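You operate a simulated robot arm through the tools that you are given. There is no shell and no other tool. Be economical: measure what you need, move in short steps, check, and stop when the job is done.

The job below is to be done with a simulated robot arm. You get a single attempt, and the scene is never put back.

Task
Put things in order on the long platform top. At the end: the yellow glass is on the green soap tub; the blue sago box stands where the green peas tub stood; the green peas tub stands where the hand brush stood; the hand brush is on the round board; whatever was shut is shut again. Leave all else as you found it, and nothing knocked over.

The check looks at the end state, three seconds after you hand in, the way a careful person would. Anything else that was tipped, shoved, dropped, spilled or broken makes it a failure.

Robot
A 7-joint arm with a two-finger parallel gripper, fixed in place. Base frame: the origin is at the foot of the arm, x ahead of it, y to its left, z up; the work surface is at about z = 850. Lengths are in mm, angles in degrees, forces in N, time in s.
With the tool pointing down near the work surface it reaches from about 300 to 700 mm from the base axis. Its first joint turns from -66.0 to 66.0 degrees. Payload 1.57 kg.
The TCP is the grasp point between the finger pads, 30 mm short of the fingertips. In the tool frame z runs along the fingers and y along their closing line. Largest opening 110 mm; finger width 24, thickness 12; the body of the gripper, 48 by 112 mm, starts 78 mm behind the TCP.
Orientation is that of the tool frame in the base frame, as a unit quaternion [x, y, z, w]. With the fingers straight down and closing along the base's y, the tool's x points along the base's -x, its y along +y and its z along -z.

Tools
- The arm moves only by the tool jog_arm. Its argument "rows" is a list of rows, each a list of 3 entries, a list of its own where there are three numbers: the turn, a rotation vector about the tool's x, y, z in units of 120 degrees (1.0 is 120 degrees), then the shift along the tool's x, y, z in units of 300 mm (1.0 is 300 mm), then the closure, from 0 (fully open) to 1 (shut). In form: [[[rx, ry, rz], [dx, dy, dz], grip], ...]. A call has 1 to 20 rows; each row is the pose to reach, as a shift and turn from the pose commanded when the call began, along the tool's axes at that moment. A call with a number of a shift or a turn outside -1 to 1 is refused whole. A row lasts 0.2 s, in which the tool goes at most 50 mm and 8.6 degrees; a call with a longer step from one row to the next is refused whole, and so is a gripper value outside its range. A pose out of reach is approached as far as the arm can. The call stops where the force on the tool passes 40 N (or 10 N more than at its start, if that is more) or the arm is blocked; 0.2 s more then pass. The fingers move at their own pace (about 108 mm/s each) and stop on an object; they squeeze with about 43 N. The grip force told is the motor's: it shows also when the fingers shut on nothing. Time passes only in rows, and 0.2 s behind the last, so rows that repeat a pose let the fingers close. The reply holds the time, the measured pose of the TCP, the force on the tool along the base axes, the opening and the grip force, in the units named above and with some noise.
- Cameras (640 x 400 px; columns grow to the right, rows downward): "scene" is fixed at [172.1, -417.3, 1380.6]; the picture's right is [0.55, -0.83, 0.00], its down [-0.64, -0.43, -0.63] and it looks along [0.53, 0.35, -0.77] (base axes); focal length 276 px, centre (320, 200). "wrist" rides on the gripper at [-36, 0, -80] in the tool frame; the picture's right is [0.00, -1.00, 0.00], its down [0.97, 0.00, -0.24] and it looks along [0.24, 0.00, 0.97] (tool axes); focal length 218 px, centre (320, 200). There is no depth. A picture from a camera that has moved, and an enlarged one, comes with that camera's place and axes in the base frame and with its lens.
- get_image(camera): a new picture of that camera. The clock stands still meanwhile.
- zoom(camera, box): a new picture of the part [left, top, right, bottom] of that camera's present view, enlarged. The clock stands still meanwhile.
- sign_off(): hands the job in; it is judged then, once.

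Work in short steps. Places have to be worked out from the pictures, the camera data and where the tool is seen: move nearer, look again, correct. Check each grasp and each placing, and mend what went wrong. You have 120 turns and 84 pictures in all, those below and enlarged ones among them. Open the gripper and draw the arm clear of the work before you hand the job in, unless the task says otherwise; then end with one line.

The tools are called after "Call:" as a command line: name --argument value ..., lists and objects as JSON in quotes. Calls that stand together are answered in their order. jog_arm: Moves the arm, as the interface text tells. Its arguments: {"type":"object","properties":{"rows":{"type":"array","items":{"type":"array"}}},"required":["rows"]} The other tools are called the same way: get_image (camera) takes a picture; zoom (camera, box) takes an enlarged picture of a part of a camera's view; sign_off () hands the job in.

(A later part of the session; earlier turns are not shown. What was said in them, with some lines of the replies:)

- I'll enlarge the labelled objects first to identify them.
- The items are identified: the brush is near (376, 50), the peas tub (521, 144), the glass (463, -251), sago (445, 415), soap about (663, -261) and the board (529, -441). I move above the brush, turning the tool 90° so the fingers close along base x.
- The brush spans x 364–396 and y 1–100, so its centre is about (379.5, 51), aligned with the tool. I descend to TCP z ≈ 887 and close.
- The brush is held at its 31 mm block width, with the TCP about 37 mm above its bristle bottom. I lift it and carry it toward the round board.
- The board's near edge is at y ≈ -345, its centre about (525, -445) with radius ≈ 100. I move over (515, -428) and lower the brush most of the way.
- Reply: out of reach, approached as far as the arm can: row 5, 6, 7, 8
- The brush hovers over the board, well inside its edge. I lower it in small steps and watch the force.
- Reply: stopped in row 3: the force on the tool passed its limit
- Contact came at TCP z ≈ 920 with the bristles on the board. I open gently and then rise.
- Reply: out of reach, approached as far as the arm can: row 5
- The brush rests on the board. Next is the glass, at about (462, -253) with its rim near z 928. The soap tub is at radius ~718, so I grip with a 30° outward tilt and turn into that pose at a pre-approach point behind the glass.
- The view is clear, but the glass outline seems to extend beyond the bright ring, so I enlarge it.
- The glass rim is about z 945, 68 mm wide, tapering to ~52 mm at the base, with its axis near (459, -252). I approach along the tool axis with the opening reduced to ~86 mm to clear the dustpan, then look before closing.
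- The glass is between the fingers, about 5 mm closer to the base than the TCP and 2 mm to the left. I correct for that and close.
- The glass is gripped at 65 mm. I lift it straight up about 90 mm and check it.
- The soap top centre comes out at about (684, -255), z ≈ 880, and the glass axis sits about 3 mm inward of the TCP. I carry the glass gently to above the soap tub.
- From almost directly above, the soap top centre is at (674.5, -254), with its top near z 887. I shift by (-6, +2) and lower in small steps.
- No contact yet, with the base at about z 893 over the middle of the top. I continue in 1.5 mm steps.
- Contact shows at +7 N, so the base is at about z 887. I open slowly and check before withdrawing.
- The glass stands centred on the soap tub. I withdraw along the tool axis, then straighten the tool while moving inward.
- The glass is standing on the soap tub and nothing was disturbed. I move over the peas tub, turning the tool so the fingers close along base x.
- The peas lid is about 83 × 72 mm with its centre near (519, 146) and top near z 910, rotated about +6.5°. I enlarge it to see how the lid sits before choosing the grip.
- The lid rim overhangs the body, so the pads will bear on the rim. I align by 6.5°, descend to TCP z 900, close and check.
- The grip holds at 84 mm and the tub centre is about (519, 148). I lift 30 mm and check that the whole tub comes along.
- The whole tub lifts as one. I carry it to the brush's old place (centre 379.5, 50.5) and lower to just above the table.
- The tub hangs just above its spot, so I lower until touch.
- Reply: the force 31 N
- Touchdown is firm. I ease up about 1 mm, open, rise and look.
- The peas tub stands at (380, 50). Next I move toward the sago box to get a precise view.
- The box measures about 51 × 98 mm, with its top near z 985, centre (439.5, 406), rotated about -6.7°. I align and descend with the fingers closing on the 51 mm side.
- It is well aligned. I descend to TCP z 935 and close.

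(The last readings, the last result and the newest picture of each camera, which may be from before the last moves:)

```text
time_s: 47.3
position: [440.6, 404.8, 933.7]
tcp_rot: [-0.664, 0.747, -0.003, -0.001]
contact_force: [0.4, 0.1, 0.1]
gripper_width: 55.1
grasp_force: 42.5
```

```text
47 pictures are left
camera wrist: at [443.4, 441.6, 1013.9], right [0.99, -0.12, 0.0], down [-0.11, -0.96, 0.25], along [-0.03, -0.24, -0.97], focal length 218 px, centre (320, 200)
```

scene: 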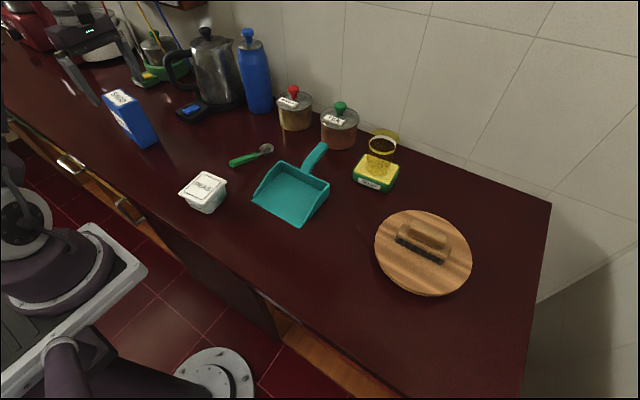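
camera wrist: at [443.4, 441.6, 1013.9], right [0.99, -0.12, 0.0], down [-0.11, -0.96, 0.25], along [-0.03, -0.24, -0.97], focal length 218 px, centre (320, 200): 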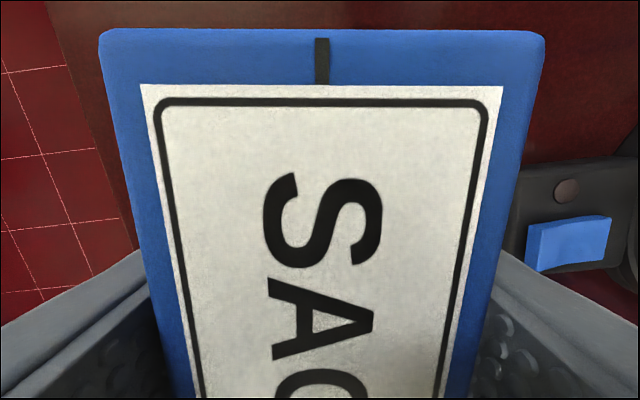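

The box is held at 55 mm and centred on the TCP. I lift it 60 mm and carry it to the peas tub's old place at (519, 147.5).

Call:
jog_arm --rows '[[[0, 0, 0], [0, 0, -0.03], 0.9], [[0, 0, 0], [0, 0, -0.09], 0.9], [[0, 0, 0], [0, 0, -0.16], 0.9], [[0, 0, 0], [0.03, -0.013, -0.2], 0.9], [[0, 0, 0], [0.1, -0.044, -0.2], 0.9], [[0, 0, 0], [0.2, -0.088, -0.2], 0.9], [[0, 0, 0], [0.31, -0.136, -0.2], 0.9], [[0, 0, 0], [0.42, -0.185, -0.2], 0.9], [[0, 0, 0], [0.53, -0.233, -0.2], 0.9], [[0, 0, 0], [0.64, -0.281, -0.2], 0.9], [[0, 0, 0], [0.74, -0.325, -0.2], 0.9], [[0, 0, 0], [0.8, -0.352, -0.2], 0.9], [[0, 0, 0], [0.821, -0.361, -0.18], 0.9], [[0, 0, 0], [0.821, -0.361, -0.12], 0.9], [[0, 0, 0], [0.821, -0.361, -0.06], 0.9], [[0, 0, 0], [0.821, -0.361, -0.03], 0.9], [[0, 0, 0], [0.821, -0.361, -0.03], 0.9]]'

Call:
get_image --camera "scene"

Call:
zoom --camera "scene" --box '[160, 80, 280, 200]'

```text
time_s: 50.9
position: [519.0, 146.9, 945.0]
tcp_rot: [-0.665, 0.747, -0.002, -0.001]
contact_force: [0.6, 0.3, -5.6]
gripper_width: 54.9
grasp_force: 42.8
```

```text
46 pictures are left
```

scene: 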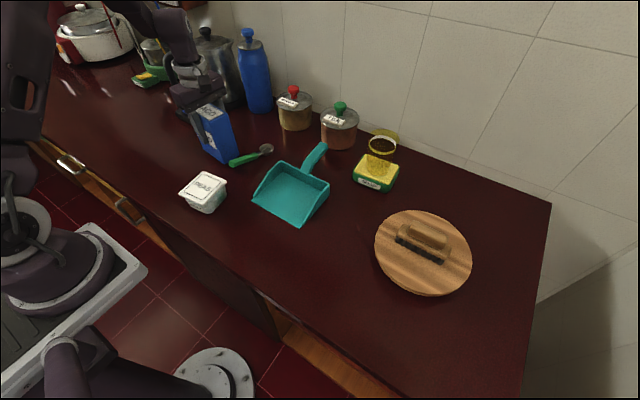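

```text
3.33 times, centred on (220, 140) of scene
camera zoom: at [172.2, -417.3, 1380.6], right [0.55, -0.83, 0.0], down [-0.64, -0.43, -0.63], along [0.53, 0.35, -0.77], focal length 920 px, centre (653, 400)
```

zoom: 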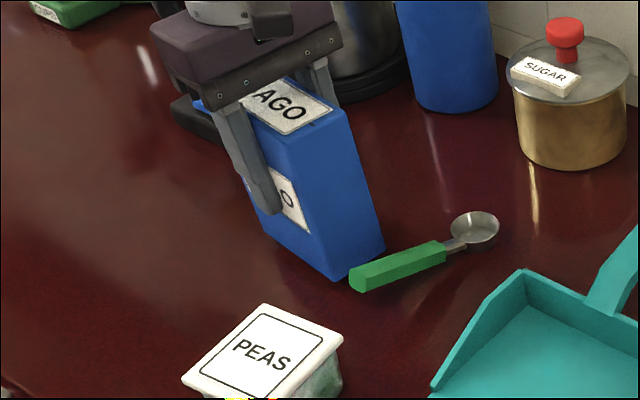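

My spoon estimates from different views only agree if the spoon sits at z ≈ 900, so something transparent may be holding it up. I look closely before lowering the box.

Call:
zoom --camera "scene" --box '[215, 125, 285, 185]'

Call:
get_image --camera "wrist"

```text
6.67 times, centred on (250, 155) of scene
camera zoom: at [172.2, -417.3, 1380.6], right [0.55, -0.83, 0.0], down [-0.64, -0.43, -0.63], along [0.53, 0.35, -0.77], focal length 1841 px, centre (787, 500)
```

zoom: 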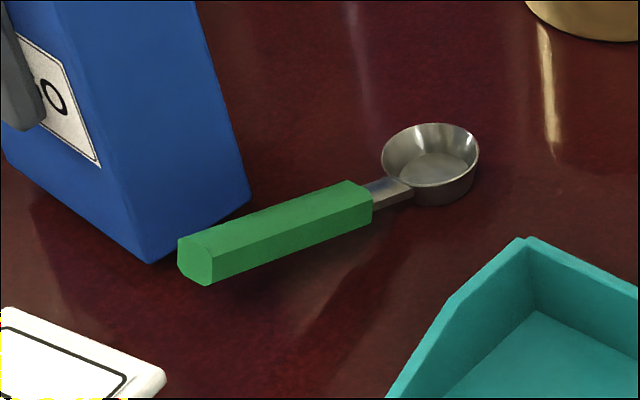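

```text
43 pictures are left
camera wrist: at [522.4, 184.5, 1025.0], right [0.99, -0.12, 0.0], down [-0.11, -0.96, 0.25], along [-0.03, -0.24, -0.97], focal length 218 px, centre (320, 200)
```

wrist: 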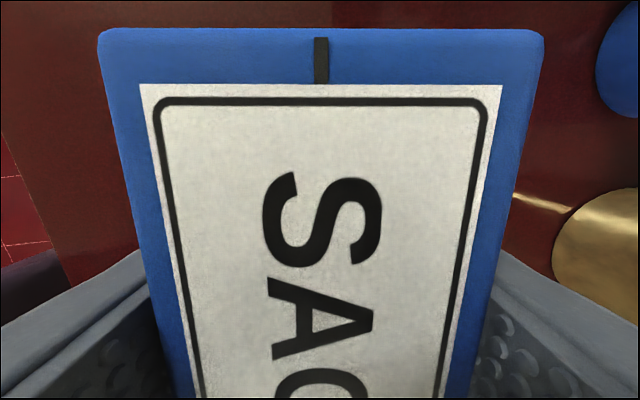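

The spoon's handle sticks out at rim height and the box already hangs below that level without touching it, so it is clear. I lower straight down in small steps.

Call:
jog_arm --rows '[[[0, 0, 0], [0, 0, 0.012], 0.9], [[0, 0, 0], [0, 0, 0.024], 0.9], [[0, 0, 0], [0, 0, 0.031], 0.9], [[0, 0, 0], [0, 0, 0.035], 0.9], [[0, 0, 0], [0, 0, 0.035], 0.9]]'

```text
time_s: 52.1
position: [519.2, 148.0, 935.2]
tcp_rot: [-0.664, 0.748, -0.004, 0.0]
contact_force: [-0.2, -0.4, -5.5]
gripper_width: 55.0
grasp_force: 42.7
```

Call:
jog_arm --rows '[[[0, 0, 0], [0, 0, 0.003], 0.9], [[0, 0, 0], [0, 0, 0.006], 0.9], [[0, 0, 0], [0, 0, 0.006], 0.9]]'

```text
time_s: 52.9
position: [518.6, 149.9, 934.0]
tcp_rot: [-0.664, 0.748, -0.003, 0.0]
contact_force: [-1.7, 0.6, 12.2]
gripper_width: 55.1
grasp_force: 43.1
```

The box touches down at +12 N. I open, rise and look.

Call:
jog_arm --rows '[[[0, 0, 0], [0, 0, 0], 0.45], [[0, 0, 0], [0, 0, 0], 0.3], [[0, 0, 0], [0, 0, 0], 0.1], [[0, 0, 0], [0, 0, 0], 0], [[0, 0, 0], [0, 0, -0.06], 0], [[0, 0, 0], [0, 0, -0.18], 0], [[0, 0, 0], [0, 0, -0.32], 0], [[0, 0, 0], [0, 0, -0.42], 0], [[0, 0, 0], [0, 0, -0.42], 0]]'

Call:
get_image --camera "wrist"

Call:
get_image --camera "scene"

```text
time_s: 54.9
position: [518.0, 148.7, 1058.7]
tcp_rot: [-0.664, 0.747, -0.003, -0.001]
contact_force: [-0.1, -0.2, 0.5]
gripper_width: 109.9
grasp_force: 0.0
```

```text
42 pictures are left
camera wrist: at [521.9, 185.1, 1138.9], right [0.99, -0.12, 0.0], down [-0.11, -0.96, 0.25], along [-0.03, -0.24, -0.97], focal length 218 px, centre (320, 200)
```

wrist: 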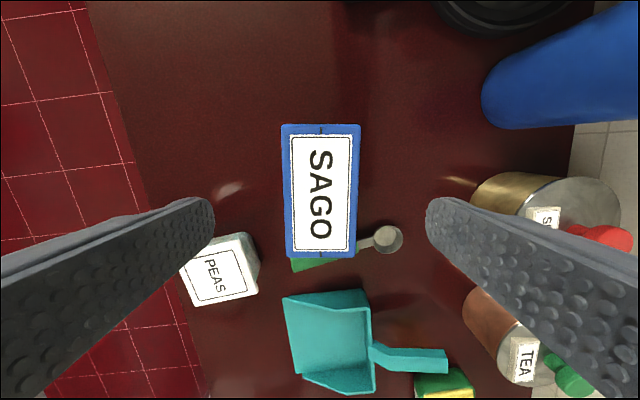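

```text
41 pictures are left
```

scene: 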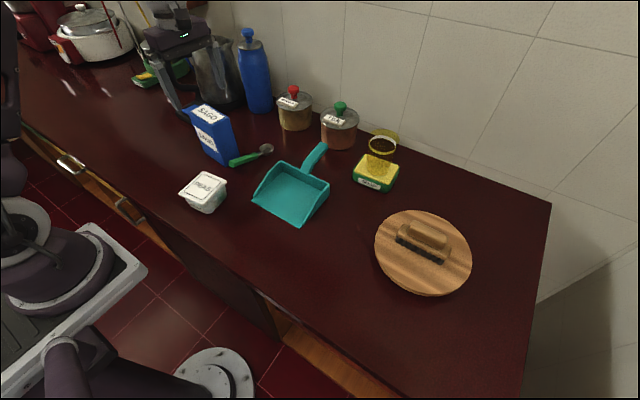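

Everything is in place. I draw the arm clear and make a final check.

Call:
jog_arm --rows '[[[0, 0, 0], [0, 0, -0.08], 0], [[0, 0, 0], [0, 0.08, -0.15], 0], [[0, 0, 0], [0, 0.2, -0.2], 0], [[0, 0, 0], [0, 0.32, -0.22], 0], [[0, 0, 0], [0, 0.4, -0.22], 0], [[0, 0, 0], [0, 0.4, -0.22], 0]]'

Call:
zoom --camera "scene" --box '[160, 80, 320, 230]'

Call:
zoom --camera "scene" --box '[310, 110, 490, 300]'

```text
time_s: 56.3
position: [400.8, 164.2, 1124.3]
tcp_rot: [-0.665, 0.747, -0.003, -0.001]
contact_force: [-0.3, -0.6, -0.2]
gripper_width: 109.9
grasp_force: 0.0
```

```text
2.67 times, centred on (240, 155) of scene
camera zoom: at [172.1, -417.3, 1380.6], right [0.55, -0.83, 0.0], down [-0.64, -0.43, -0.63], along [0.53, 0.35, -0.77], focal length 736 px, centre (533, 320)
```

zoom: 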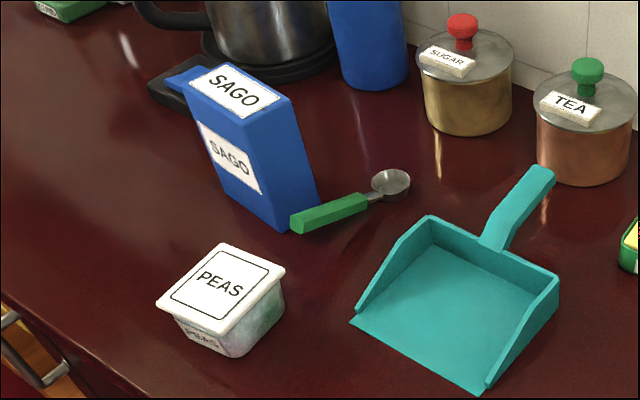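

```text
2.11 times, centred on (400, 205) of scene
camera zoom: at [172.1, -417.3, 1380.6], right [0.55, -0.83, 0.0], down [-0.64, -0.43, -0.63], along [0.53, 0.35, -0.77], focal length 581 px, centre (152, 190)
```

zoom: 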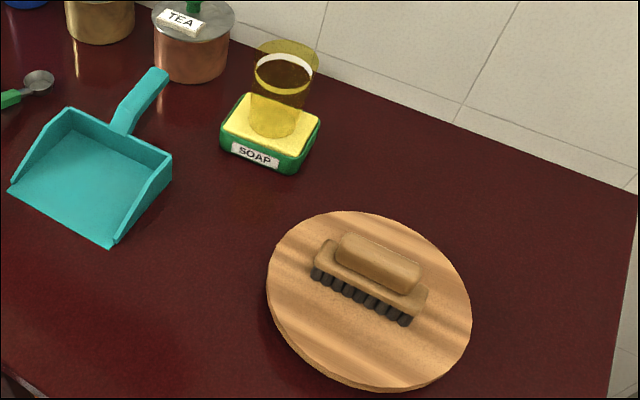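

All four items stand as asked, nothing else was disturbed, and the gripper is open and clear, so I hand the job in.

Call:
sign_off

```text
The job is handed in.
```

The job is handed in: the yellow glass is on the soap tub, the sago box is where the peas tub stood, the peas tub is where the brush stood, and the brush is on the round board; nothing was opened, and the last pictures show nothing else moved or tipped.
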